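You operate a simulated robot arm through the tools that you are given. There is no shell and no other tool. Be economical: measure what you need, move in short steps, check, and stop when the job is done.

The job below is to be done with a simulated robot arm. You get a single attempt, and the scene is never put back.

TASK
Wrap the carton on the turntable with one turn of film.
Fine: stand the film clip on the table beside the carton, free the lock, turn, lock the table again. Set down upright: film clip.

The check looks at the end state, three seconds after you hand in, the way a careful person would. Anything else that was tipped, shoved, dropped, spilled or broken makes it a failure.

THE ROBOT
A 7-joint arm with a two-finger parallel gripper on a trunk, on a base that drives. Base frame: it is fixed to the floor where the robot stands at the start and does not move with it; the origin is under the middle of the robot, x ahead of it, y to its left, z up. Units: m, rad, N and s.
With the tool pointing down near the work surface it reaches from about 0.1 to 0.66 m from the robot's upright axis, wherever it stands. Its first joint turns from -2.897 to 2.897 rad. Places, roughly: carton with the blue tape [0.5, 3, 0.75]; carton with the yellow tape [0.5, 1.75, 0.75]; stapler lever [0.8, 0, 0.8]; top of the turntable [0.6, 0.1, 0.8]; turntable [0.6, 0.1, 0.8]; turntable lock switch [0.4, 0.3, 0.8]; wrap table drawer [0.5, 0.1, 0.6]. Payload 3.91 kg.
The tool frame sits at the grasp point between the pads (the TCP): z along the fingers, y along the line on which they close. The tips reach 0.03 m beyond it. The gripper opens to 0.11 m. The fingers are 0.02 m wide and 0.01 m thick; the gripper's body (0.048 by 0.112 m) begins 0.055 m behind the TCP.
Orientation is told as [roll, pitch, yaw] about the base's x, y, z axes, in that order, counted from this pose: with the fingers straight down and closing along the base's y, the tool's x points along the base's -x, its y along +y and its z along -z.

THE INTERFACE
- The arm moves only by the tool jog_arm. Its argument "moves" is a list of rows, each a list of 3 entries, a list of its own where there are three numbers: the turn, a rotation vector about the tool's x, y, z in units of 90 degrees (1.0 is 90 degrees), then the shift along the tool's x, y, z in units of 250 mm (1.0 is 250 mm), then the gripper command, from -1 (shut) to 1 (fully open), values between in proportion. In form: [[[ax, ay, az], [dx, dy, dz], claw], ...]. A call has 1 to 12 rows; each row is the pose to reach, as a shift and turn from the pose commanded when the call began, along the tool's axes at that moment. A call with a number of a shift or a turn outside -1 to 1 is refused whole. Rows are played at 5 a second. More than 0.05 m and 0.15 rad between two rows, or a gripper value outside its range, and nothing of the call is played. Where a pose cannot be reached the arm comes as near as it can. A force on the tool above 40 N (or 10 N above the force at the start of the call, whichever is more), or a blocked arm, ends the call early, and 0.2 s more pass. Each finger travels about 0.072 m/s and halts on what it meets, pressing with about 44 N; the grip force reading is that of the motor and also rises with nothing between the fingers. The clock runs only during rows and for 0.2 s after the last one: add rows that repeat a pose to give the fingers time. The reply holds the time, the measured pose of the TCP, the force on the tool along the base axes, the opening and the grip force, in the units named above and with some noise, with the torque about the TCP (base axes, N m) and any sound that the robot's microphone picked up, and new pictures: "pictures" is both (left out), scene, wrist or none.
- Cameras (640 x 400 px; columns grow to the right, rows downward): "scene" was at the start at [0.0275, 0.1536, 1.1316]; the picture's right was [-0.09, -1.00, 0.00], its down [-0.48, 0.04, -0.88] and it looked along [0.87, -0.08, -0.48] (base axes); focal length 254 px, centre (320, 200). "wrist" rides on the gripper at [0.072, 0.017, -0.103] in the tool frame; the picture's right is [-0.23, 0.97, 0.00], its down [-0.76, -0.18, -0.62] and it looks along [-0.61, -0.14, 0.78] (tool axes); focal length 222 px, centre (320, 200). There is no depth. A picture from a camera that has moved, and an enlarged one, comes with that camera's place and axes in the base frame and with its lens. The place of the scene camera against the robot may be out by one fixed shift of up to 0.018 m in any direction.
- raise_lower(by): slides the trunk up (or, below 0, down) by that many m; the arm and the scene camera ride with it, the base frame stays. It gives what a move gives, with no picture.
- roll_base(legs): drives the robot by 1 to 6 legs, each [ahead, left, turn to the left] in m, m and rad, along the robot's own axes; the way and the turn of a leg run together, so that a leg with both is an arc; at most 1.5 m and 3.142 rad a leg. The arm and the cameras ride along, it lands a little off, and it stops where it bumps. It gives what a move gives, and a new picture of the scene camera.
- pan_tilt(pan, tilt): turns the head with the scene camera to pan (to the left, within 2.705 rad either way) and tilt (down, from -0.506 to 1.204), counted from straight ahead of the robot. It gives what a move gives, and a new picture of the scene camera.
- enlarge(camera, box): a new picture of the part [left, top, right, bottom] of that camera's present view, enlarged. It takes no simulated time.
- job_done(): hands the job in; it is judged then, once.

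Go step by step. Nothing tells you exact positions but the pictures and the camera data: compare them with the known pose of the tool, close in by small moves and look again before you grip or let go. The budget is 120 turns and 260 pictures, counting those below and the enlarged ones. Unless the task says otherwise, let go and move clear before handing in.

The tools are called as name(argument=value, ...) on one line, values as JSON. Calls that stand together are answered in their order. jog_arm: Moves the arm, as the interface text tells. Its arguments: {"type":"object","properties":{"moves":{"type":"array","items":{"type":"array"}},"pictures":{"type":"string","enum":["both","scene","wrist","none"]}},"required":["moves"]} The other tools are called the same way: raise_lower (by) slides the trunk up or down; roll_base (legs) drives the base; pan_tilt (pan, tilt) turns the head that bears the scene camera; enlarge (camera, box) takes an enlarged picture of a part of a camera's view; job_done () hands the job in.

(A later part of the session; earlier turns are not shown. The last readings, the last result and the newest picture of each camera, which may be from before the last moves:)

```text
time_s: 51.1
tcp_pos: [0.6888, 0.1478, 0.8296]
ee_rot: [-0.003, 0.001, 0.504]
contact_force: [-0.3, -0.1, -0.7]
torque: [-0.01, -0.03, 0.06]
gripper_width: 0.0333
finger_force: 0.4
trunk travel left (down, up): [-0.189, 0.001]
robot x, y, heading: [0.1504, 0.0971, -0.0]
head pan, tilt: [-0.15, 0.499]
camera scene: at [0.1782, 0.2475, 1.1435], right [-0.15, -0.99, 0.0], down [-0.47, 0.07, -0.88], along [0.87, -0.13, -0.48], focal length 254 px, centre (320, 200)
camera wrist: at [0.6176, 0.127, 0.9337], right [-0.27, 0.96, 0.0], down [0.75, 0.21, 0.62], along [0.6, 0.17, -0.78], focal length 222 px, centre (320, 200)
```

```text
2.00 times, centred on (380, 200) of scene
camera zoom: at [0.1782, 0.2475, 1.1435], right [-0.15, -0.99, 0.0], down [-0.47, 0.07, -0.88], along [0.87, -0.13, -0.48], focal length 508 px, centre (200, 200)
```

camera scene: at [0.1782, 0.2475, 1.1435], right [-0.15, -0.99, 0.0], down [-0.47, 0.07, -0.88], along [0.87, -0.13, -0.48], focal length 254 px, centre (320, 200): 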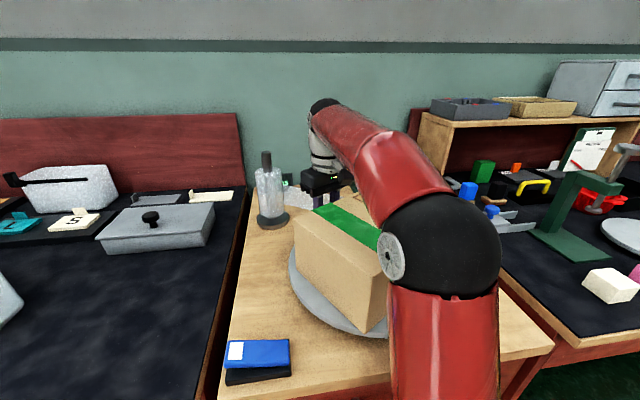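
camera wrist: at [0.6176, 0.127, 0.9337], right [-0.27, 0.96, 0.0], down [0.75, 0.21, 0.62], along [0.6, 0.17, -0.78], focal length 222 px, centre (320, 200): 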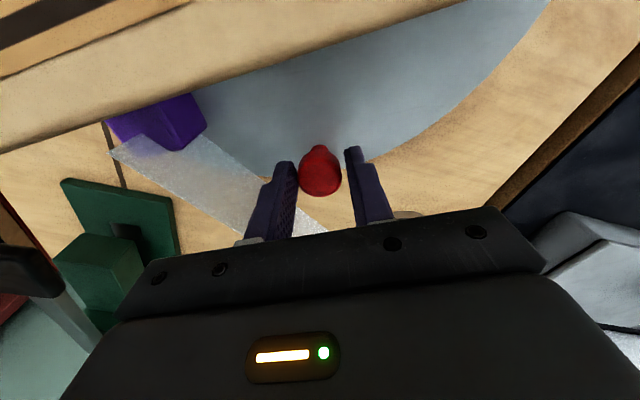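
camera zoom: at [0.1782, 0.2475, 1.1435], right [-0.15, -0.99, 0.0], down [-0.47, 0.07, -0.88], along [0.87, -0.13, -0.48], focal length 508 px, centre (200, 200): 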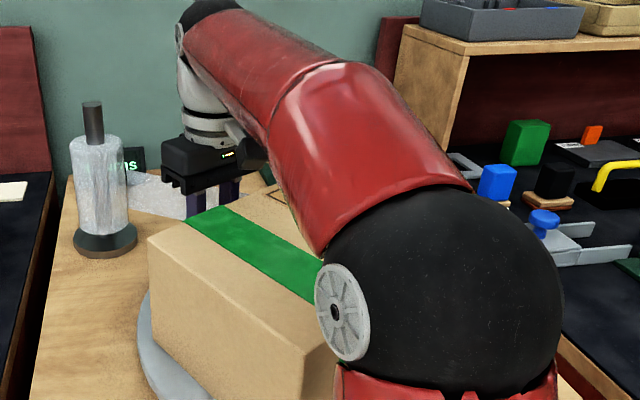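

Clearances look fine and improve as the hand comes back around. Another 0.3 rad with a check.

jog_arm(moves=[[[0, 0, -0.0382], [0.001, 0.0341, 0], -0.4], [[0, 0, -0.0764], [0.0041, 0.068, 0], -0.4], [[0, 0, -0.1146], [0.0092, 0.1017, 0], -0.4], [[0, 0, -0.1528], [0.0163, 0.135, 0], -0.4], [[0, 0, -0.1783], [0.0221, 0.157, 0], -0.4], [[0, 0, -0.191], [0.0254, 0.1679, 0], -0.4], [[0, 0, -0.191], [0.0254, 0.1679, 0], -0.4]], pictures="both")

enlarge(camera="scene", box=[220, 140, 540, 340])

```text
time_s: 52.7
tcp_pos: [0.6636, 0.1825, 0.8294]
ee_rot: [0.0, 0.002, 0.804]
contact_force: [0.9, 0.6, 0.0]
torque: [-0.03, -0.01, 0.0]
gripper_width: 0.0328
finger_force: 0.1
trunk travel left (down, up): [-0.189, 0.001]
robot x, y, heading: [0.151, 0.0992, 0.001]
head pan, tilt: [-0.15, 0.499]
camera scene: at [0.1781, 0.2475, 1.1435], right [-0.15, -0.99, 0.0], down [-0.47, 0.07, -0.88], along [0.87, -0.13, -0.48], focal length 254 px, centre (320, 200)
camera wrist: at [0.6008, 0.1418, 0.9323], right [-0.54, 0.84, 0.0], down [0.66, 0.43, 0.62], along [0.52, 0.34, -0.78], focal length 222 px, centre (320, 200)
```

scene: 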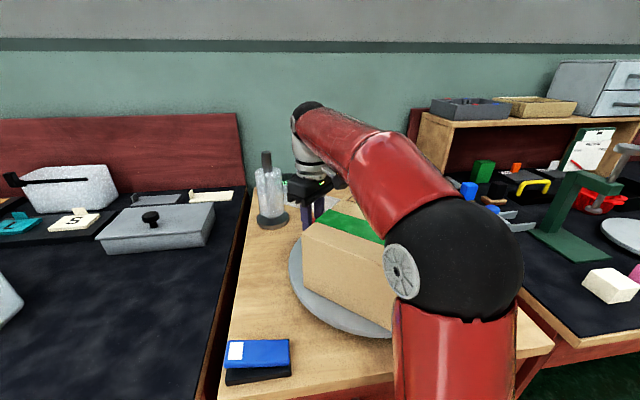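
wrist: 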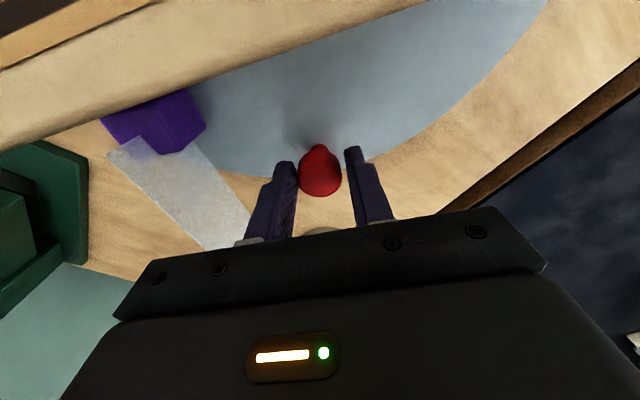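

```text
2.00 times, centred on (380, 240) of scene
camera zoom: at [0.1781, 0.2475, 1.1435], right [-0.15, -0.99, 0.0], down [-0.47, 0.07, -0.88], along [0.87, -0.13, -0.48], focal length 508 px, centre (200, 120)
```

zoom: 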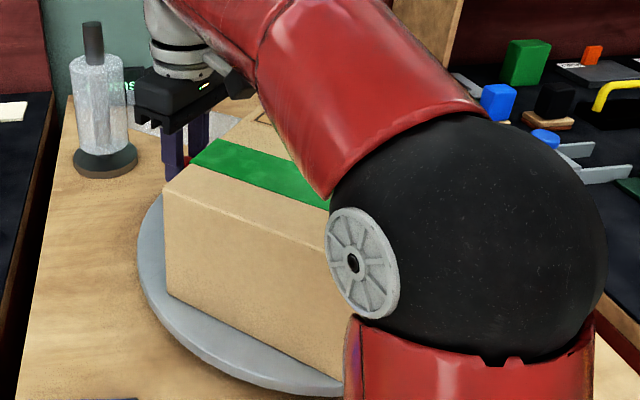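

The carton hasn't shifted relative to the hand view and the elbow is rising. Continue 0.6 rad.

jog_arm(moves=[[[0, 0, -0.0382], [0.001, 0.0341, 0], -0.4], [[0, 0, -0.0891], [0.0056, 0.0793, 0], -0.4], [[0, 0, -0.1401], [0.0136, 0.124, 0], -0.4], [[0, 0, -0.191], [0.0254, 0.1679, 0], -0.4], [[0, 0, -0.2419], [0.0405, 0.2107, 0], -0.4], [[0, 0, -0.2928], [0.0591, 0.2522, 0], -0.4], [[0, 0, -0.331], [0.075, 0.2822, 0], -0.4], [[0, 0, -0.3692], [0.0929, 0.3113, 0], -0.4], [[0, 0, -0.382], [0.0992, 0.3207, 0], -0.4], [[0, 0, -0.382], [0.0992, 0.3207, 0], -0.4]], pictures="both")

```text
time_s: 54.9
tcp_pos: [0.5895, 0.2187, 0.8285]
ee_rot: [-0.001, 0.001, 1.404]
contact_force: [-0.5, 0.5, 0.1]
torque: [0.02, 0.0, 0.01]
gripper_width: 0.0332
finger_force: 0.7
trunk travel left (down, up): [-0.189, 0.001]
robot x, y, heading: [0.1492, 0.0964, -0.003]
head pan, tilt: [-0.15, 0.499]
camera scene: at [0.1781, 0.2476, 1.1435], right [-0.15, -0.99, 0.0], down [-0.47, 0.07, -0.88], along [0.87, -0.13, -0.48], focal length 254 px, centre (320, 200)
camera wrist: at [0.5602, 0.1499, 0.9322], right [-0.92, 0.39, 0.0], down [0.3, 0.72, 0.62], along [0.24, 0.57, -0.78], focal length 222 px, centre (320, 200)
```

scene: 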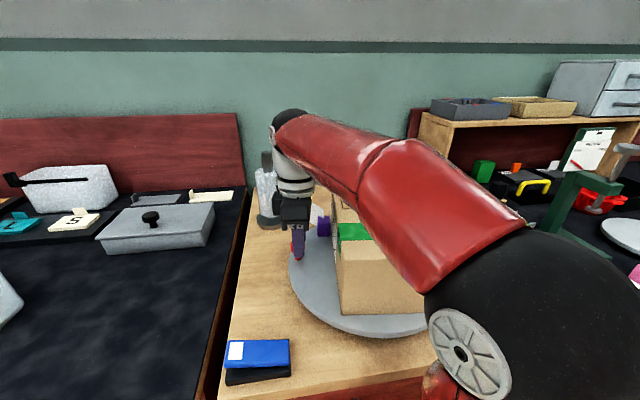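
wrist: 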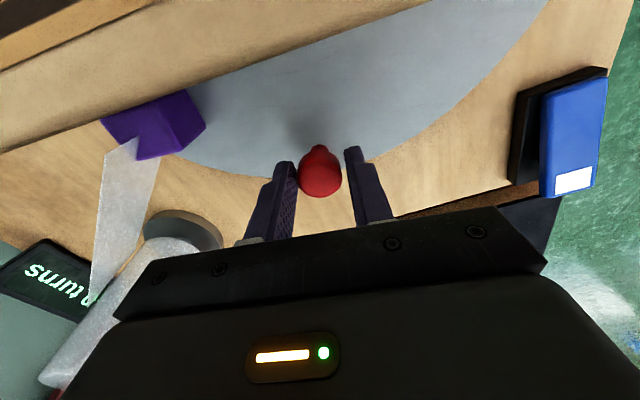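

There's a small "turns" display behind the roll. At about 260° now; I'll regrip with the hand rotated 180° for the last stretch to avoid the wrist limit.

jog_arm(moves=[[[0, 0, 0], [0, 0, 0], 0.0], [[0, 0, 0], [0, 0, 0], 0.1], [[0, 0, 0], [0, 0, -0.1], 0.1], [[0, 0, 0], [0, 0, -0.22], 0.1], [[0, 0, 0.09], [0, 0, -0.22], 0.1], [[0, 0, 0.18], [0, 0, -0.22], 0.1], [[0, 0, 0.27], [0, 0, -0.22], 0.1], [[0, 0, 0.36], [0, 0, -0.22], 0.1], [[0, 0, 0.45], [0, 0, -0.22], 0.1], [[0, 0, 0.54], [0, 0, -0.22], 0.1], [[0, 0, 0.63], [0, 0, -0.22], 0.1], [[0, 0, 0.72], [0, 0, -0.22], 0.1]], pictures="none")

jog_arm(moves=[[[0, 0, 0.09], [0, 0, 0], 0.1], [[0, 0, 0.18], [0, 0, 0], 0.1], [[0, 0, 0.27], [0, 0, 0], 0.1], [[0, 0, 0.36], [0, 0, 0], 0.1], [[0, 0, 0.45], [0, 0, 0], 0.1], [[0, 0, 0.54], [0, 0, 0], 0.1], [[0, 0, 0.63], [0, 0, 0], 0.1], [[0, 0, 0.72], [0, 0, 0], 0.1], [[0, 0, 0.81], [0, 0, 0], 0.1], [[0, 0, 0.9], [0, 0, 0], 0.1], [[0, 0, 0.99], [0, 0, 0], 0.1], [[0, 0, 1.0], [0, 0, 0], 0.1]], pictures="none")

jog_arm(moves=[[[0, 0, 0.09], [0, 0, 0], 0.1], [[0, 0, 0.18], [0, 0, 0], 0.1], [[0, 0, 0.27], [0, 0, 0], 0.1], [[0, 0, 0.28], [0, 0, 0], 0.1]], pictures="both")

enlarge(camera="wrist", box=[220, 60, 420, 200])

enlarge(camera="scene", box=[230, 130, 470, 350])

```text
time_s: 57.5
tcp_pos: [0.5885, 0.2204, 0.8843]
ee_rot: [0.0, 0.0, 0.271]
contact_force: [-0.4, -1.4, -0.2]
torque: [-0.01, 0.0, 0.01]
gripper_width: 0.0608
finger_force: 0.1
trunk travel left (down, up): [-0.189, 0.001]
robot x, y, heading: [0.1518, 0.0984, -0.004]
head pan, tilt: [-0.15, 0.499]
```

```text
time_s: 60.1
tcp_pos: [0.5889, 0.2207, 0.8828]
ee_rot: [0.0, -0.002, -1.3]
contact_force: [-0.1, -0.6, -1.0]
torque: [0.0, 0.01, 0.0]
gripper_width: 0.0606
finger_force: 0.0
trunk travel left (down, up): [-0.189, 0.001]
robot x, y, heading: [0.1515, 0.097, -0.0]
head pan, tilt: [-0.15, 0.499]
```

```text
time_s: 61.1
tcp_pos: [0.5881, 0.2203, 0.8839]
ee_rot: [0.0, -0.002, -1.74]
contact_force: [0.8, 0.1, -0.7]
torque: [0.01, -0.01, -0.03]
gripper_width: 0.0603
finger_force: 0.1
trunk travel left (down, up): [-0.189, 0.001]
robot x, y, heading: [0.1534, 0.0991, -0.0]
head pan, tilt: [-0.15, 0.499]
camera scene: at [0.1781, 0.2476, 1.1435], right [-0.15, -0.99, 0.0], down [-0.47, 0.07, -0.88], along [0.87, -0.13, -0.48], focal length 254 px, centre (320, 200)
camera wrist: at [0.6173, 0.2884, 0.9872], right [0.92, -0.39, 0.0], down [-0.3, -0.72, 0.62], along [-0.24, -0.58, -0.78], focal length 222 px, centre (320, 200)
```

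scene: 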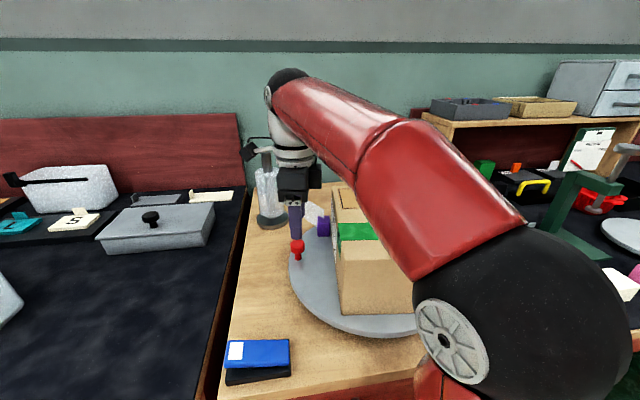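
wrist: 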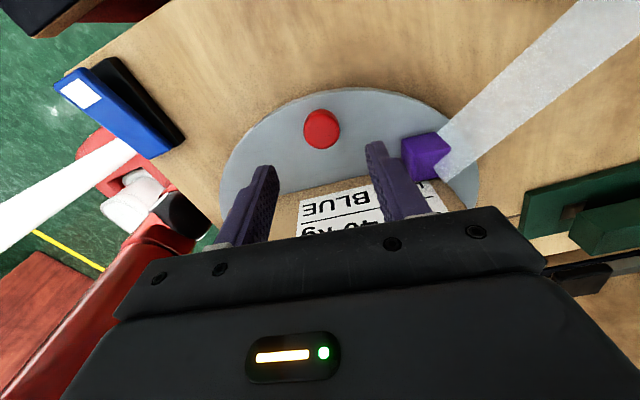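

```text
2.86 times, centred on (320, 130) of wrist
camera zoom: at [0.6173, 0.2884, 0.9872], right [0.92, -0.39, 0.0], down [-0.3, -0.72, 0.62], along [-0.24, -0.58, -0.78], focal length 635 px, centre (320, 400)
```

zoom: 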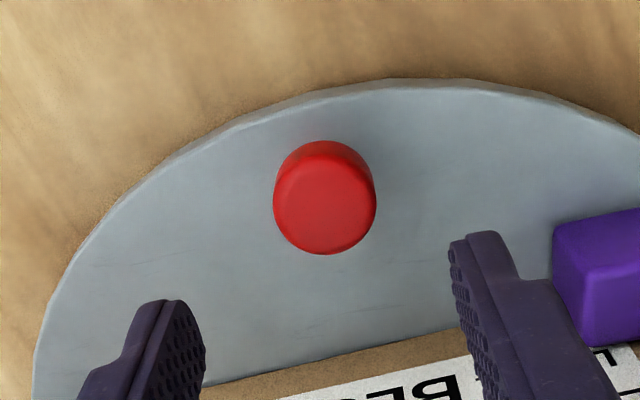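

```text
1.82 times, centred on (350, 240) of scene
camera zoom: at [0.1781, 0.2476, 1.1435], right [-0.15, -0.99, 0.0], down [-0.47, 0.07, -0.88], along [0.87, -0.13, -0.48], focal length 462 px, centre (266, 127)
```

zoom: 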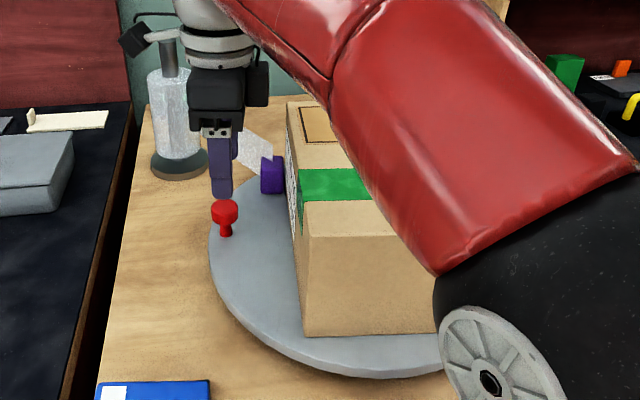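

The knob is centred under the hand. Descend and recapture it.

jog_arm(moves=[[[0, 0, 0], [0, 0.01, 0.08], 0.1], [[0, 0, 0], [0, 0.01, 0.16], 0.1], [[0, 0, 0], [0, 0.01, 0.217], 0.1], [[0, 0, 0], [0, 0.01, 0.217], -0.2], [[0, 0, 0], [0, 0.01, 0.217], -0.4], [[0, 0, 0], [0, 0.01, 0.217], -0.4], [[0, 0, 0], [0, 0.01, 0.217], -0.4]], pictures="wrist")

```text
time_s: 62.7
tcp_pos: [0.5918, 0.2203, 0.8297]
ee_rot: [0.001, -0.002, -1.738]
contact_force: [-0.1, -0.5, -0.1]
torque: [-0.01, -0.01, 0.0]
gripper_width: 0.0327
finger_force: 0.1
trunk travel left (down, up): [-0.189, 0.001]
robot x, y, heading: [0.1521, 0.1016, -0.004]
head pan, tilt: [-0.15, 0.499]
camera wrist: at [0.6197, 0.2874, 0.9324], right [0.92, -0.39, 0.0], down [-0.3, -0.72, 0.62], along [-0.24, -0.58, -0.78], focal length 222 px, centre (320, 200)
```

wrist: 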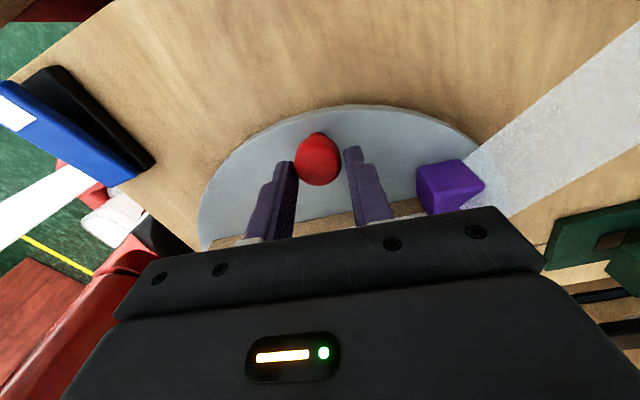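

The knob sits slightly outward in the fingers, so the true radius is about 0.147. I'll correct by 8 mm outward while continuing 0.88 rad.

jog_arm(moves=[[[0, 0, -0.0318], [0.015, -0.0294, 0], -0.4], [[0, 0, -0.0764], [0.0278, -0.0704, 0], -0.4], [[0, 0, -0.1273], [0.0203, -0.1168, 0], -0.4], [[0, 0, -0.191], [0.0057, -0.1738, 0], -0.4], [[0, 0, -0.2546], [-0.0144, -0.229, 0], -0.4], [[0, 0, -0.3183], [-0.04, -0.2819, 0], -0.4], [[0, 0, -0.382], [-0.0707, -0.332, 0], -0.4], [[0, 0, -0.4456], [-0.1063, -0.3788, 0], -0.4], [[0, 0, -0.5093], [-0.1463, -0.4218, 0], -0.4], [[0, 0, -0.5475], [-0.1724, -0.4456, 0], -0.4], [[0, 0, -0.5602], [-0.1814, -0.4532, 0], -0.4], [[0, 0, -0.5602], [-0.1814, -0.4532, 0], -0.4]], pictures="both")

```text
time_s: 65.3
tcp_pos: [0.4722, 0.194, 0.8306]
ee_rot: [-0.001, -0.001, -0.858]
contact_force: [0.1, 0.7, 0.3]
torque: [-0.04, 0.01, 0.04]
gripper_width: 0.0329
finger_force: 0.1
trunk travel left (down, up): [-0.189, 0.001]
robot x, y, heading: [0.1506, 0.1012, 0.003]
head pan, tilt: [-0.15, 0.499]
camera scene: at [0.178, 0.2476, 1.1435], right [-0.15, -0.99, 0.0], down [-0.47, 0.07, -0.88], along [0.87, -0.13, -0.48], focal length 254 px, centre (320, 200)
camera wrist: at [0.4373, 0.2597, 0.9336], right [0.89, 0.47, 0.0], down [0.36, -0.69, 0.62], along [0.29, -0.55, -0.78], focal length 222 px, centre (320, 200)
```

scene: 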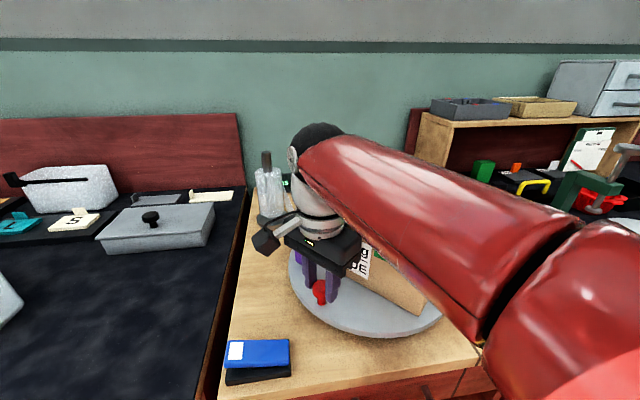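
wrist: 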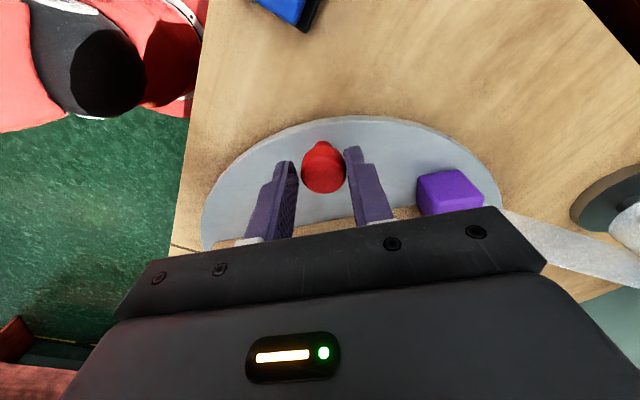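

About 50° left. Continue to the starting angle.

jog_arm(moves=[[[0, 0, -0.0318], [-0.0007, -0.0292, 0], -0.4], [[0, 0, -0.0764], [-0.0042, -0.0699, 0], -0.4], [[0, 0, -0.1273], [-0.0116, -0.116, 0], -0.4], [[0, 0, -0.191], [-0.0261, -0.1726, 0], -0.4], [[0, 0, -0.2546], [-0.0461, -0.2274, 0], -0.4], [[0, 0, -0.3183], [-0.0715, -0.28, 0], -0.4], [[0, 0, -0.382], [-0.102, -0.3298, 0], -0.4], [[0, 0, -0.4456], [-0.1373, -0.3762, 0], -0.4], [[0, 0, -0.5093], [-0.1771, -0.4189, 0], -0.4], [[0, 0, -0.537], [-0.1986, -0.4388, 0], -0.4], [[0, 0, -0.5462], [-0.2074, -0.4464, 0], -0.4], [[0, 0, -0.5462], [-0.2074, -0.4464, 0], -0.4]], pictures="both")

enlarge(camera="scene", box=[230, 130, 510, 330])

```text
time_s: 67.9
tcp_pos: [0.4217, 0.0813, 0.8305]
ee_rot: [-0.002, -0.002, 0.0]
contact_force: [-0.1, -0.3, -0.1]
torque: [0.01, 0.0, 0.03]
gripper_width: 0.033
finger_force: 0.0
trunk travel left (down, up): [-0.189, 0.001]
robot x, y, heading: [0.1539, 0.1008, -0.001]
head pan, tilt: [-0.15, 0.499]
camera scene: at [0.178, 0.2475, 1.1435], right [-0.15, -0.99, 0.0], down [-0.47, 0.07, -0.88], along [0.87, -0.13, -0.48], focal length 254 px, centre (320, 200)
camera wrist: at [0.349, 0.097, 0.9332], right [0.23, 0.97, 0.0], down [0.76, -0.18, 0.62], along [0.61, -0.14, -0.78], focal length 222 px, centre (320, 200)
```

scene: 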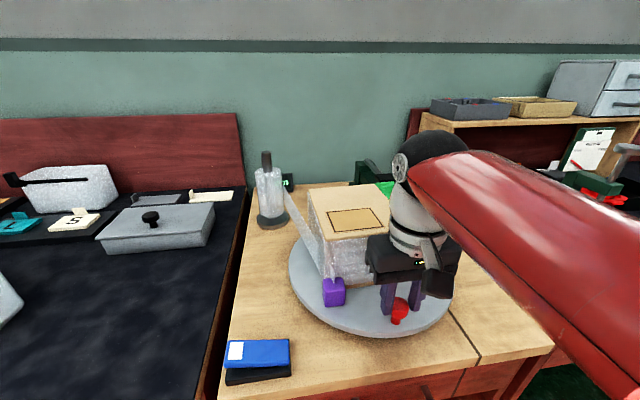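
wrist: 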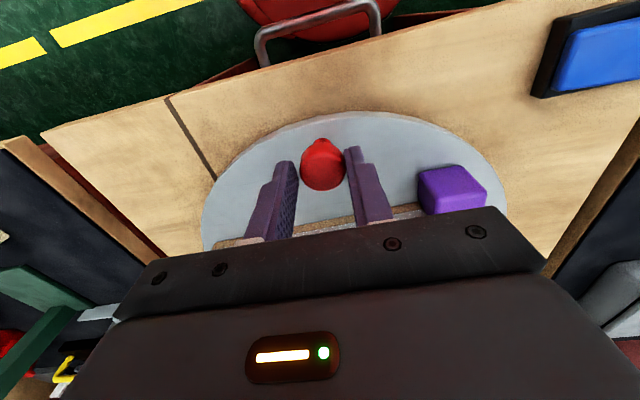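

```text
2.00 times, centred on (370, 230) of scene
camera zoom: at [0.178, 0.2475, 1.1435], right [-0.15, -0.99, 0.0], down [-0.47, 0.07, -0.88], along [0.87, -0.13, -0.48], focal length 508 px, centre (220, 140)
```

zoom: 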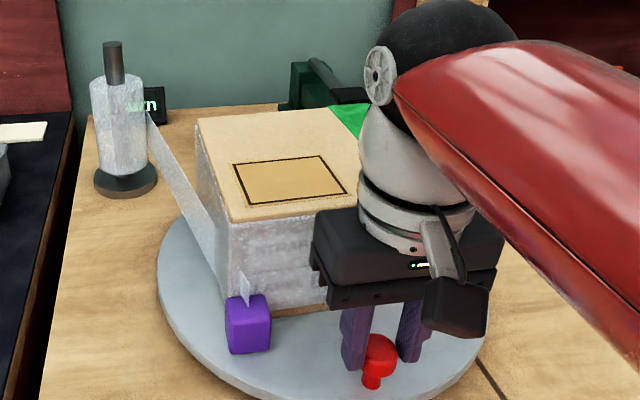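

The carton is now wrapped in film: the turn counted. I'll read the display and then tighten the knob to its starting angle.

enlarge(camera="scene", box=[240, 150, 340, 220])

jog_arm(moves=[[[0, 0, 0], [0, 0, 0], -0.8], [[0, 0, 0], [0, -0.006, 0], -0.8], [[0, 0, 0], [0, -0.006, 0], -0.8]], pictures="none")

```text
5.71 times, centred on (290, 185) of scene
camera zoom: at [0.178, 0.2475, 1.1435], right [-0.15, -0.99, 0.0], down [-0.47, 0.07, -0.88], along [0.87, -0.13, -0.48], focal length 1452 px, centre (491, 286)
```

zoom: 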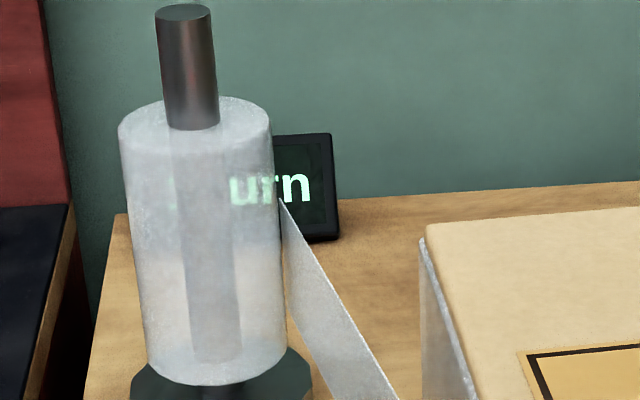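

```text
time_s: 68.7
tcp_pos: [0.4215, 0.079, 0.8299]
ee_rot: [-0.002, 0.001, 0.002]
contact_force: [4.9, 3.9, -2.5]
torque: [0.06, 0.1, 0.43]
gripper_width: 0.0294
finger_force: 45.4
trunk travel left (down, up): [-0.189, 0.001]
robot x, y, heading: [0.1508, 0.0993, -0.0]
head pan, tilt: [-0.15, 0.499]
```

The display reads "…turn" (singular, so one turn). Release, lift and go to the white end of the rocker to lock.

jog_arm(moves=[[[0, 0, 0], [0, 0, 0], -0.4], [[0, 0, 0], [0, 0, 0], 0.1], [[0, 0, 0], [0, 0, -0.1], 0.1], [[0, 0, 0], [0, 0, -0.26], 0.1], [[0, 0, 0], [0.08, -0.0, -0.28], -0.4], [[0, 0, 0], [0.08, 0.19, -0.28], -1], [[0, 0, 0], [0.08, 0.38, -0.28], -1], [[0, 0, 0], [0.08, 0.57, -0.28], -1], [[0, 0, 0], [0.08, 0.76, -0.28], -1], [[0, 0, 0], [0.08, 0.94, -0.28], -1], [[0, 0, 0], [0.08, 0.965, -0.2], -1], [[0, 0, 0], [0.08, 0.965, -0.2], -1]], pictures="both")

enlarge(camera="wrist", box=[200, 60, 440, 220])

enlarge(camera="scene", box=[210, 150, 490, 400])

```text
time_s: 71.3
tcp_pos: [0.4011, 0.3222, 0.8805]
ee_rot: [-0.002, -0.001, 0.0]
contact_force: [-0.7, -0.1, -0.6]
torque: [0.03, 0.02, -0.01]
gripper_width: 0.0002
finger_force: 37.6
trunk travel left (down, up): [-0.189, 0.001]
robot x, y, heading: [0.1529, 0.0961, -0.004]
head pan, tilt: [-0.15, 0.499]
camera scene: at [0.178, 0.2476, 1.1435], right [-0.15, -0.99, 0.0], down [-0.47, 0.07, -0.88], along [0.87, -0.13, -0.48], focal length 254 px, centre (320, 200)
camera wrist: at [0.3282, 0.3377, 0.9841], right [0.23, 0.97, 0.0], down [0.76, -0.18, 0.62], along [0.61, -0.14, -0.78], focal length 222 px, centre (320, 200)
```

scene: 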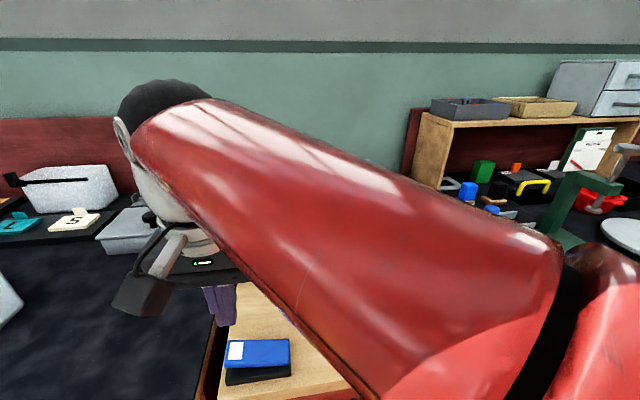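
wrist: 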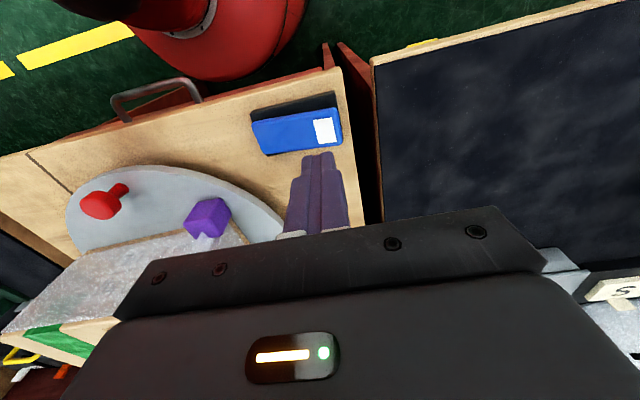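

```text
2.50 times, centred on (320, 140) of wrist
camera zoom: at [0.3282, 0.3377, 0.9841], right [0.23, 0.97, 0.0], down [0.76, -0.18, 0.62], along [0.61, -0.14, -0.78], focal length 555 px, centre (320, 350)
```

zoom: 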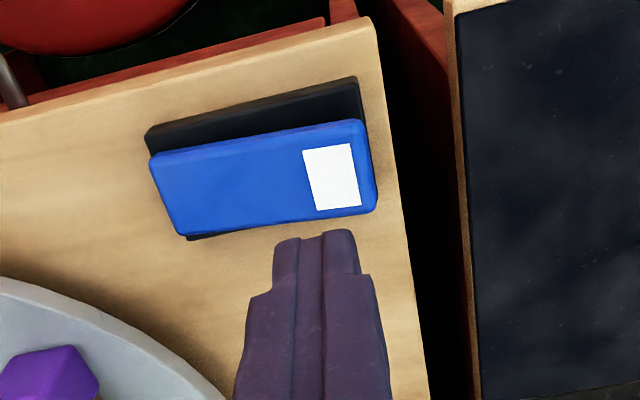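

```text
1.60 times, centred on (350, 275) of scene
camera zoom: at [0.178, 0.2476, 1.1435], right [-0.15, -0.99, 0.0], down [-0.47, 0.07, -0.88], along [0.87, -0.13, -0.48], focal length 406 px, centre (272, 80)
```

zoom: 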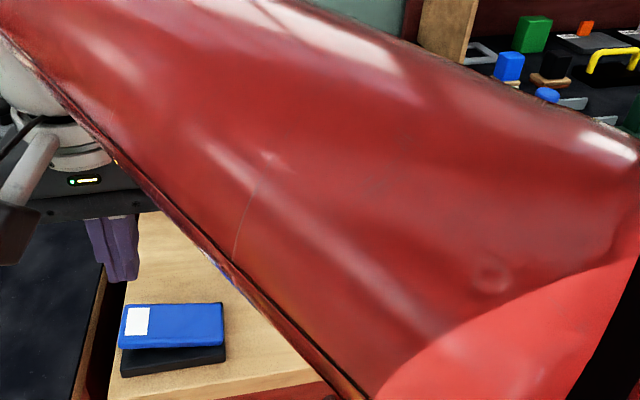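

The white end lies right under the fingers at about (0.401, 0.325). Press it down.

jog_arm(moves=[[[0, 0, 0], [0, 0.01, 0.1], -1], [[0, 0, 0], [0, 0.01, 0.2], -1], [[0, 0, 0], [0, 0.01, 0.24], -1], [[0, 0, 0], [0, 0.01, 0.265], -1], [[0, 0, 0], [0, 0.01, 0.285], -1], [[0, 0, 0], [0, 0.01, 0.3], -1], [[0, 0, 0], [0, 0.01, 0.315], -1], [[0, 0, 0], [0, 0.01, 0.325], -1], [[0, 0, 0], [0, 0.01, 0.325], -1]], pictures="scene")

enlarge(camera="scene", box=[200, 260, 340, 400])

```text
time_s: 73.3
tcp_pos: [0.401, 0.3244, 0.7993]
ee_rot: [-0.001, -0.001, 0.001]
contact_force: [-0.5, 0.3, 3.3]
torque: [0.0, 0.0, 0.01]
gripper_width: 0.0002
finger_force: 37.8
trunk travel left (down, up): [-0.189, 0.001]
robot x, y, heading: [0.1502, 0.1006, 0.003]
head pan, tilt: [-0.15, 0.499]
camera scene: at [0.1779, 0.2475, 1.1435], right [-0.15, -0.99, 0.0], down [-0.47, 0.07, -0.88], along [0.87, -0.13, -0.48], focal length 254 px, centre (320, 200)
```

scene: 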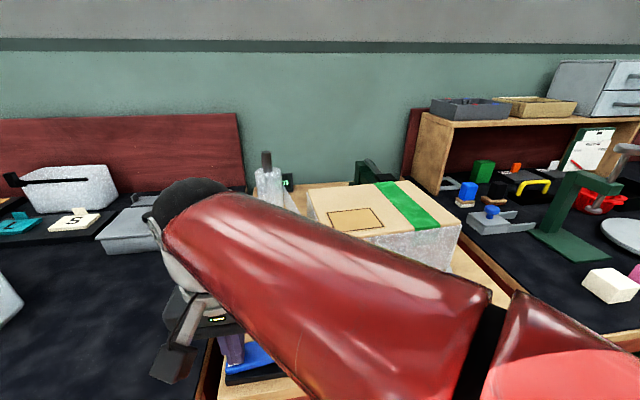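

```text
2.86 times, centred on (270, 330) of scene
camera zoom: at [0.1779, 0.2475, 1.1435], right [-0.15, -0.99, 0.0], down [-0.47, 0.07, -0.88], along [0.87, -0.13, -0.48], focal length 726 px, centre (463, -171)
```

zoom: 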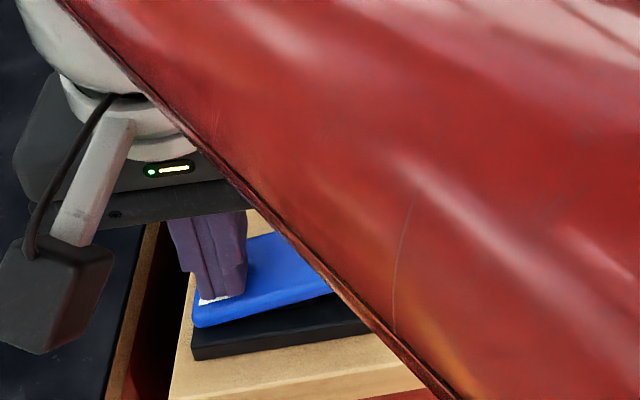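

The white end is down again. A few more millimetres to be sure, then lift and inspect everything.

jog_arm(moves=[[[0, 0, 0], [0, 0, 0.012], -1], [[0, 0, 0], [0, 0, 0.02], -1], [[0, 0, 0], [0, 0, -0.12], -1], [[0, 0, 0], [0, 0, -0.3], -1], [[0, 0, 0], [0.0, 0.15, -0.38], -1], [[0, 0, 0], [0.0, 0.3, -0.38], -1], [[0, 0, 0], [0.0, 0.3, -0.38], -1]], pictures="both")

enlarge(camera="wrist", box=[0, 80, 320, 280])

pan_tilt(pan=-0.1, tilt=0.8)

```text
time_s: 73.9
tcp_pos: [0.4016, 0.3234, 0.7989]
ee_rot: [0.004, -0.009, 0.001]
contact_force: [-4.8, -5.3, 20.9]
torque: [-0.31, 0.21, -0.07]
gripper_width: 0.0
finger_force: 38.1
trunk travel left (down, up): [-0.189, 0.001]
robot x, y, heading: [0.1515, 0.1006, 0.001]
head pan, tilt: [-0.15, 0.499]
stopped in row 3: the force on the tool passed its limit at 43 N (the readings are from after the stop); the commanded pose is now the measured one
camera scene: at [0.1771, 0.2468, 1.1437], right [-0.15, -0.99, 0.0], down [-0.47, 0.07, -0.88], along [0.87, -0.13, -0.48], focal length 254 px, centre (320, 200)
camera wrist: at [0.328, 0.3396, 0.9015], right [0.23, 0.97, 0.01], down [0.76, -0.18, 0.63], along [0.61, -0.14, -0.78], focal length 222 px, centre (320, 200)
```

scene: 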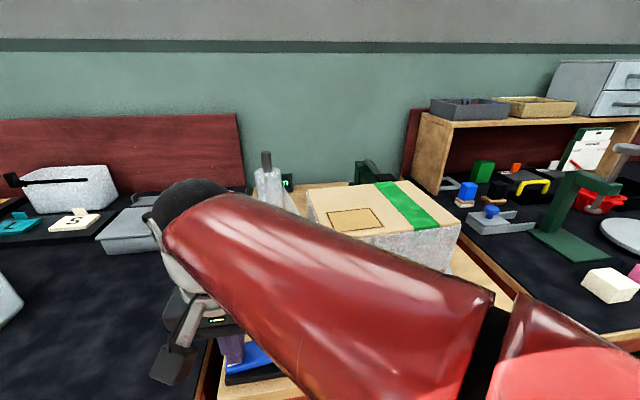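
wrist: 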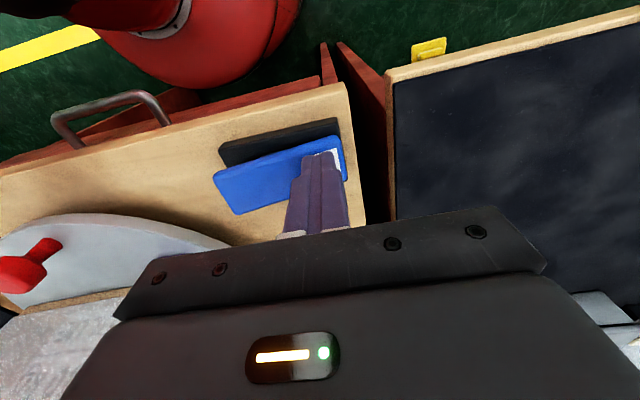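

```text
2.00 times, centred on (160, 180) of wrist
camera zoom: at [0.328, 0.3396, 0.9015], right [0.23, 0.97, 0.01], down [0.76, -0.18, 0.63], along [0.61, -0.14, -0.78], focal length 444 px, centre (640, 240)
```

zoom: 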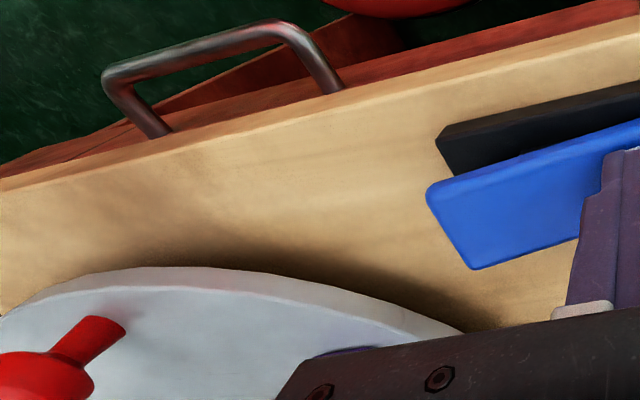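

```text
time_s: 74.7
tcp_pos: [0.4022, 0.3242, 0.7997]
ee_rot: [0.002, -0.009, 0.001]
contact_force: [-2.9, -2.7, 34.9]
torque: [-0.41, 0.21, -0.05]
gripper_width: 0.0
finger_force: 37.8
trunk travel left (down, up): [-0.189, 0.001]
robot x, y, heading: [0.1505, 0.0967, -0.003]
head pan, tilt: [-0.099, 0.799]
camera scene: at [0.1672, 0.2522, 1.118], right [-0.1, -1.0, 0.0], down [-0.71, 0.07, -0.7], along [0.69, -0.07, -0.72], focal length 254 px, centre (320, 200)
```

scene: 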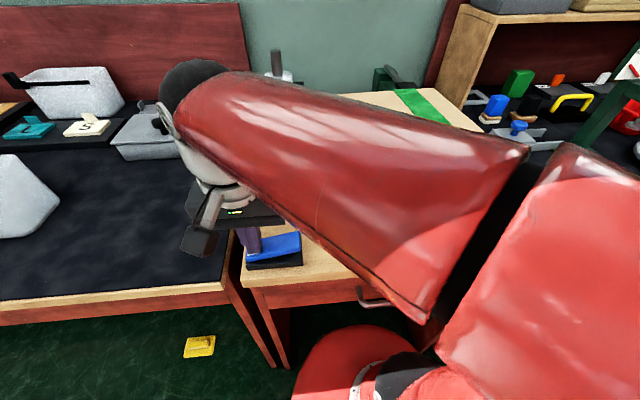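

Locked firmly. Lift off and move the arm left to view the turntable.

jog_arm(moves=[[[0, 0, 0], [0, 0, -0.1], -1], [[0, 0, 0], [0, 0, -0.26], -1], [[0, 0, 0], [0.1, 0.1, -0.36], -1], [[0, 0, 0], [0.2, 0.22, -0.4], -1], [[0, 0, 0], [0.3, 0.36, -0.4], -1], [[0, 0, 0], [0.4, 0.5, -0.4], -1], [[0, 0, 0], [0.4, 0.66, -0.4], -1], [[0, 0, 0], [0.4, 0.66, -0.4], -1]], pictures="both")

enlarge(camera="scene", box=[230, 60, 500, 280])

```text
time_s: 76.5
tcp_pos: [0.2991, 0.493, 0.901]
ee_rot: [0.001, -0.005, -0.001]
contact_force: [-0.3, 0.0, -0.5]
torque: [-0.01, 0.0, 0.02]
gripper_width: 0.0
finger_force: 37.9
trunk travel left (down, up): [-0.189, 0.001]
robot x, y, heading: [0.1508, 0.1004, 0.001]
head pan, tilt: [-0.099, 0.799]
camera scene: at [0.1683, 0.2531, 1.1175], right [-0.1, -1.0, 0.0], down [-0.71, 0.07, -0.7], along [0.69, -0.07, -0.72], focal length 254 px, centre (320, 200)
camera wrist: at [0.2257, 0.508, 1.0024], right [0.23, 0.97, 0.0], down [0.76, -0.18, 0.63], along [0.61, -0.14, -0.78], focal length 222 px, centre (320, 200)
```

scene: 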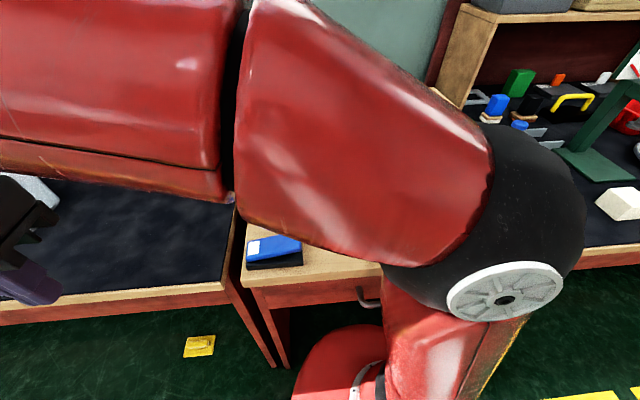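
wrist: 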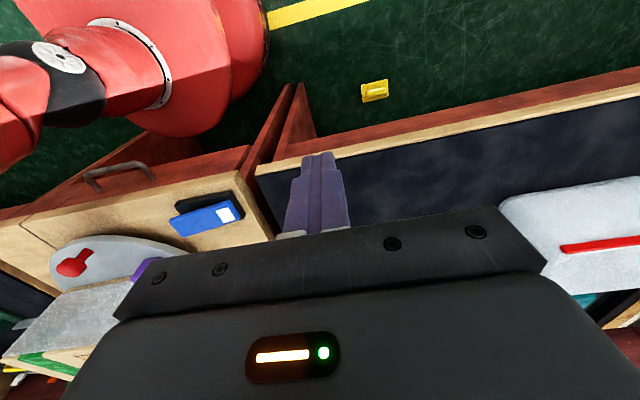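

```text
1.82 times, centred on (365, 170) of scene
camera zoom: at [0.1683, 0.2531, 1.1175], right [-0.1, -1.0, 0.0], down [-0.71, 0.07, -0.7], along [0.69, -0.07, -0.72], focal length 462 px, centre (238, 254)
```

zoom: 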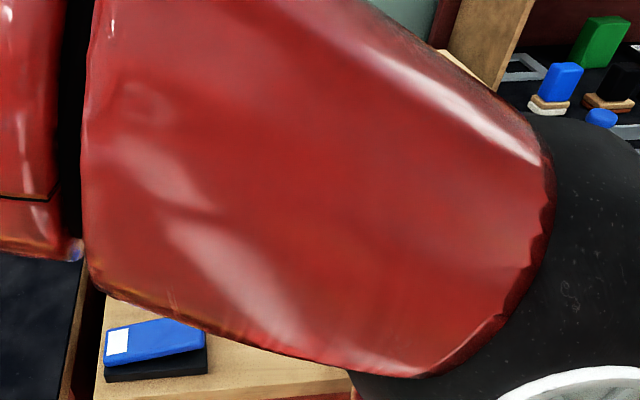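

The arm hides the view; I'll bring the hand to the right-front and look with both cameras.

jog_arm(moves=[[[0, 0, 0], [-0.1, -0.15, 0], -1], [[0, 0, 0], [-0.2, -0.3, 0], -1], [[0, 0, 0], [-0.25, -0.48, 0], -1], [[0, 0, 0], [-0.3, -0.66, 0], -1], [[0, 0, 0], [-0.3, -0.84, 0], -1], [[0, 0, 0], [-0.3, -1.0, 0], -1]], pictures="none")

jog_arm(moves=[[[0, 0, 0], [0, -0.18, 0], -1], [[0, 0, 0], [0, -0.36, 0], -1], [[0, 0, 0], [0, -0.54, 0], -1], [[0, 0, 0], [0, -0.72, 0], -1], [[0, 0, 0], [0, -0.86, 0], -1], [[0, 0, 0], [0, -0.86, 0], -1]], pictures="both")

enlarge(camera="scene", box=[230, 40, 500, 280])

enlarge(camera="wrist", box=[220, 60, 540, 260])

```text
time_s: 77.9
tcp_pos: [0.3777, 0.2382, 0.8971]
ee_rot: [0.002, -0.006, -0.002]
contact_force: [0.3, 0.4, -0.8]
torque: [-0.01, -0.01, 0.03]
gripper_width: 0.0
finger_force: 38.3
trunk travel left (down, up): [-0.189, 0.001]
robot x, y, heading: [0.1515, 0.1002, 0.002]
head pan, tilt: [-0.099, 0.799]
```

```text
time_s: 79.3
tcp_pos: [0.376, 0.0251, 0.897]
ee_rot: [0.003, -0.006, -0.001]
contact_force: [0.8, 0.0, 0.4]
torque: [0.03, 0.0, 0.02]
gripper_width: 0.0
finger_force: 38.1
trunk travel left (down, up): [-0.189, 0.001]
robot x, y, heading: [0.1523, 0.0993, 0.003]
head pan, tilt: [-0.099, 0.799]
camera scene: at [0.1683, 0.2531, 1.1175], right [-0.1, -1.0, 0.0], down [-0.71, 0.07, -0.7], along [0.69, -0.07, -0.72], focal length 254 px, centre (320, 200)
camera wrist: at [0.3031, 0.0407, 0.9998], right [0.23, 0.97, 0.0], down [0.76, -0.18, 0.63], along [0.61, -0.14, -0.78], focal length 222 px, centre (320, 200)
```

scene: 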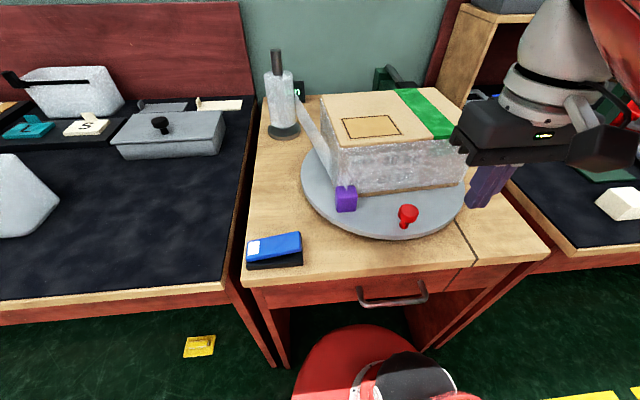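
wrist: 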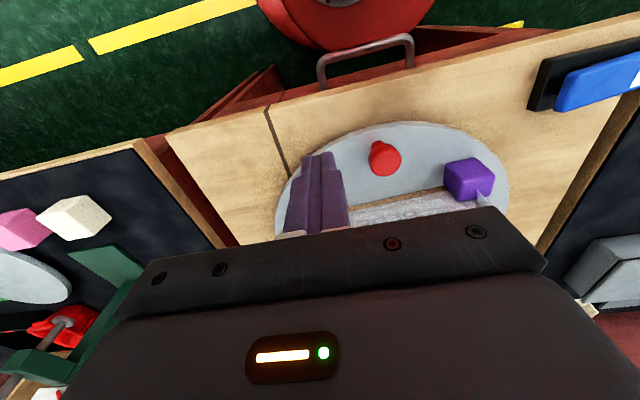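

```text
1.67 times, centred on (365, 160) of scene
camera zoom: at [0.1683, 0.2531, 1.1175], right [-0.1, -1.0, 0.0], down [-0.71, 0.07, -0.7], along [0.69, -0.07, -0.72], focal length 423 px, centre (245, 267)
```

zoom: 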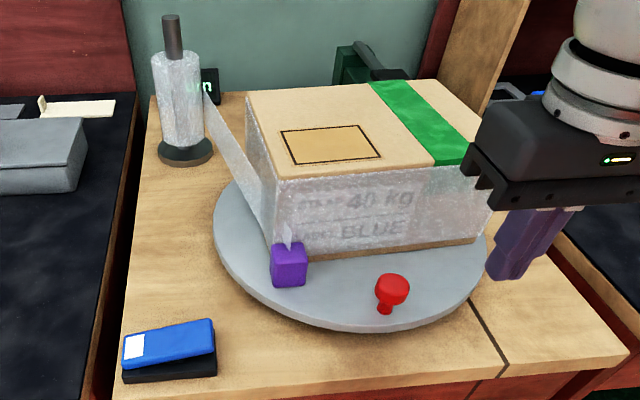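

```text
2.00 times, centred on (380, 160) of wrist
camera zoom: at [0.3031, 0.0407, 0.9998], right [0.23, 0.97, 0.0], down [0.76, -0.18, 0.63], along [0.61, -0.14, -0.78], focal length 444 px, centre (200, 280)
```

zoom: 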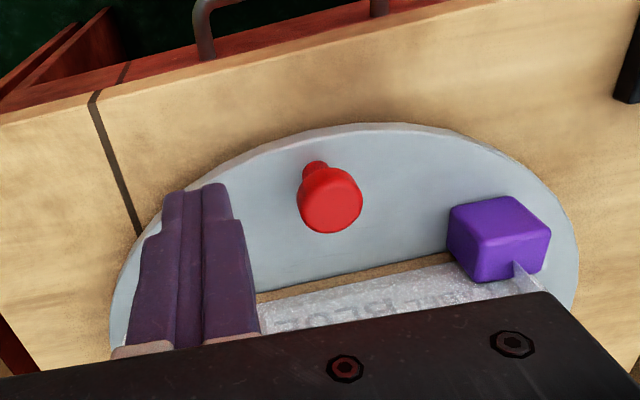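

Everything stands, the table is locked, and the film is wrapped. The carton sits roughly 2 cm forward and 2 cm right of its original spot on the plate, so I'll gently push it back. First I'll place the closed fingers in front of its label face, with the gripper body above the carton top.

jog_arm(moves=[[[0, 0, 0], [-0.11, 0.11, 0], -1], [[0, 0, 0], [-0.22, 0.22, 0], -1], [[0, 0, 0], [-0.33, 0.32, 0], -1], [[0, 0, 0], [-0.33, 0.32, 0.08], -1], [[0, 0, 0], [-0.33, 0.32, 0.145], -1], [[0, 0, 0], [-0.33, 0.32, 0.145], -1]], pictures="both")

enlarge(camera="scene", box=[280, 60, 500, 260])

enlarge(camera="wrist", box=[160, 80, 480, 280])

```text
time_s: 80.7
tcp_pos: [0.4612, 0.1044, 0.86]
ee_rot: [0.002, -0.005, -0.001]
contact_force: [0.1, -0.1, 0.7]
torque: [-0.02, -0.01, 0.05]
gripper_width: 0.0001
finger_force: 38.2
trunk travel left (down, up): [-0.189, 0.001]
robot x, y, heading: [0.1508, 0.101, 0.001]
head pan, tilt: [-0.099, 0.799]
camera scene: at [0.1683, 0.2531, 1.1175], right [-0.1, -1.0, 0.0], down [-0.71, 0.07, -0.7], along [0.69, -0.07, -0.72], focal length 254 px, centre (320, 200)
camera wrist: at [0.3865, 0.121, 0.9627], right [0.23, 0.97, 0.0], down [0.76, -0.18, 0.63], along [0.61, -0.14, -0.78], focal length 222 px, centre (320, 200)
```

scene: 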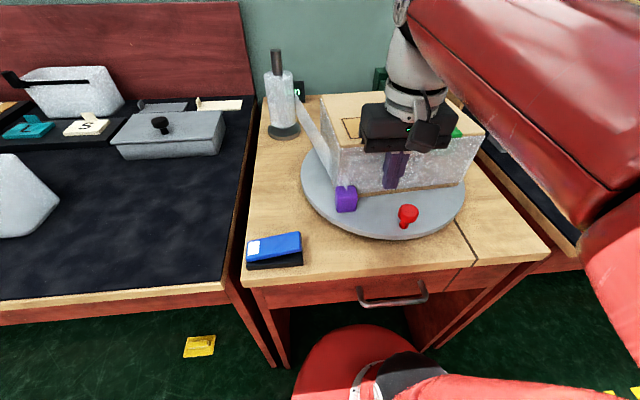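
wrist: 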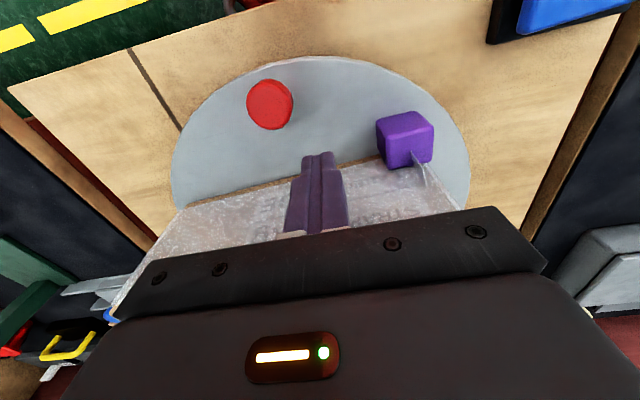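

```text
2.00 times, centred on (390, 160) of scene
camera zoom: at [0.1683, 0.2531, 1.1175], right [-0.1, -1.0, 0.0], down [-0.71, 0.07, -0.7], along [0.69, -0.07, -0.72], focal length 508 px, centre (180, 280)
```

zoom: 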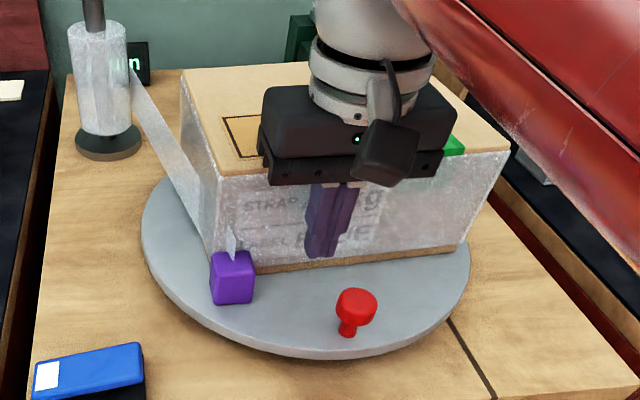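

```text
2.00 times, centred on (320, 180) of wrist
camera zoom: at [0.3865, 0.121, 0.9627], right [0.23, 0.97, 0.0], down [0.76, -0.18, 0.63], along [0.61, -0.14, -0.78], focal length 444 px, centre (320, 240)
```

zoom: 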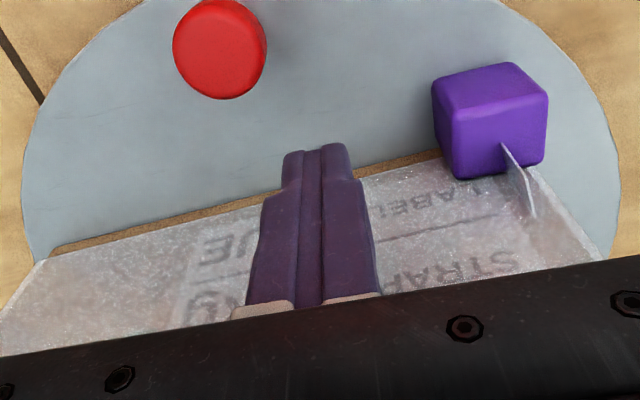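

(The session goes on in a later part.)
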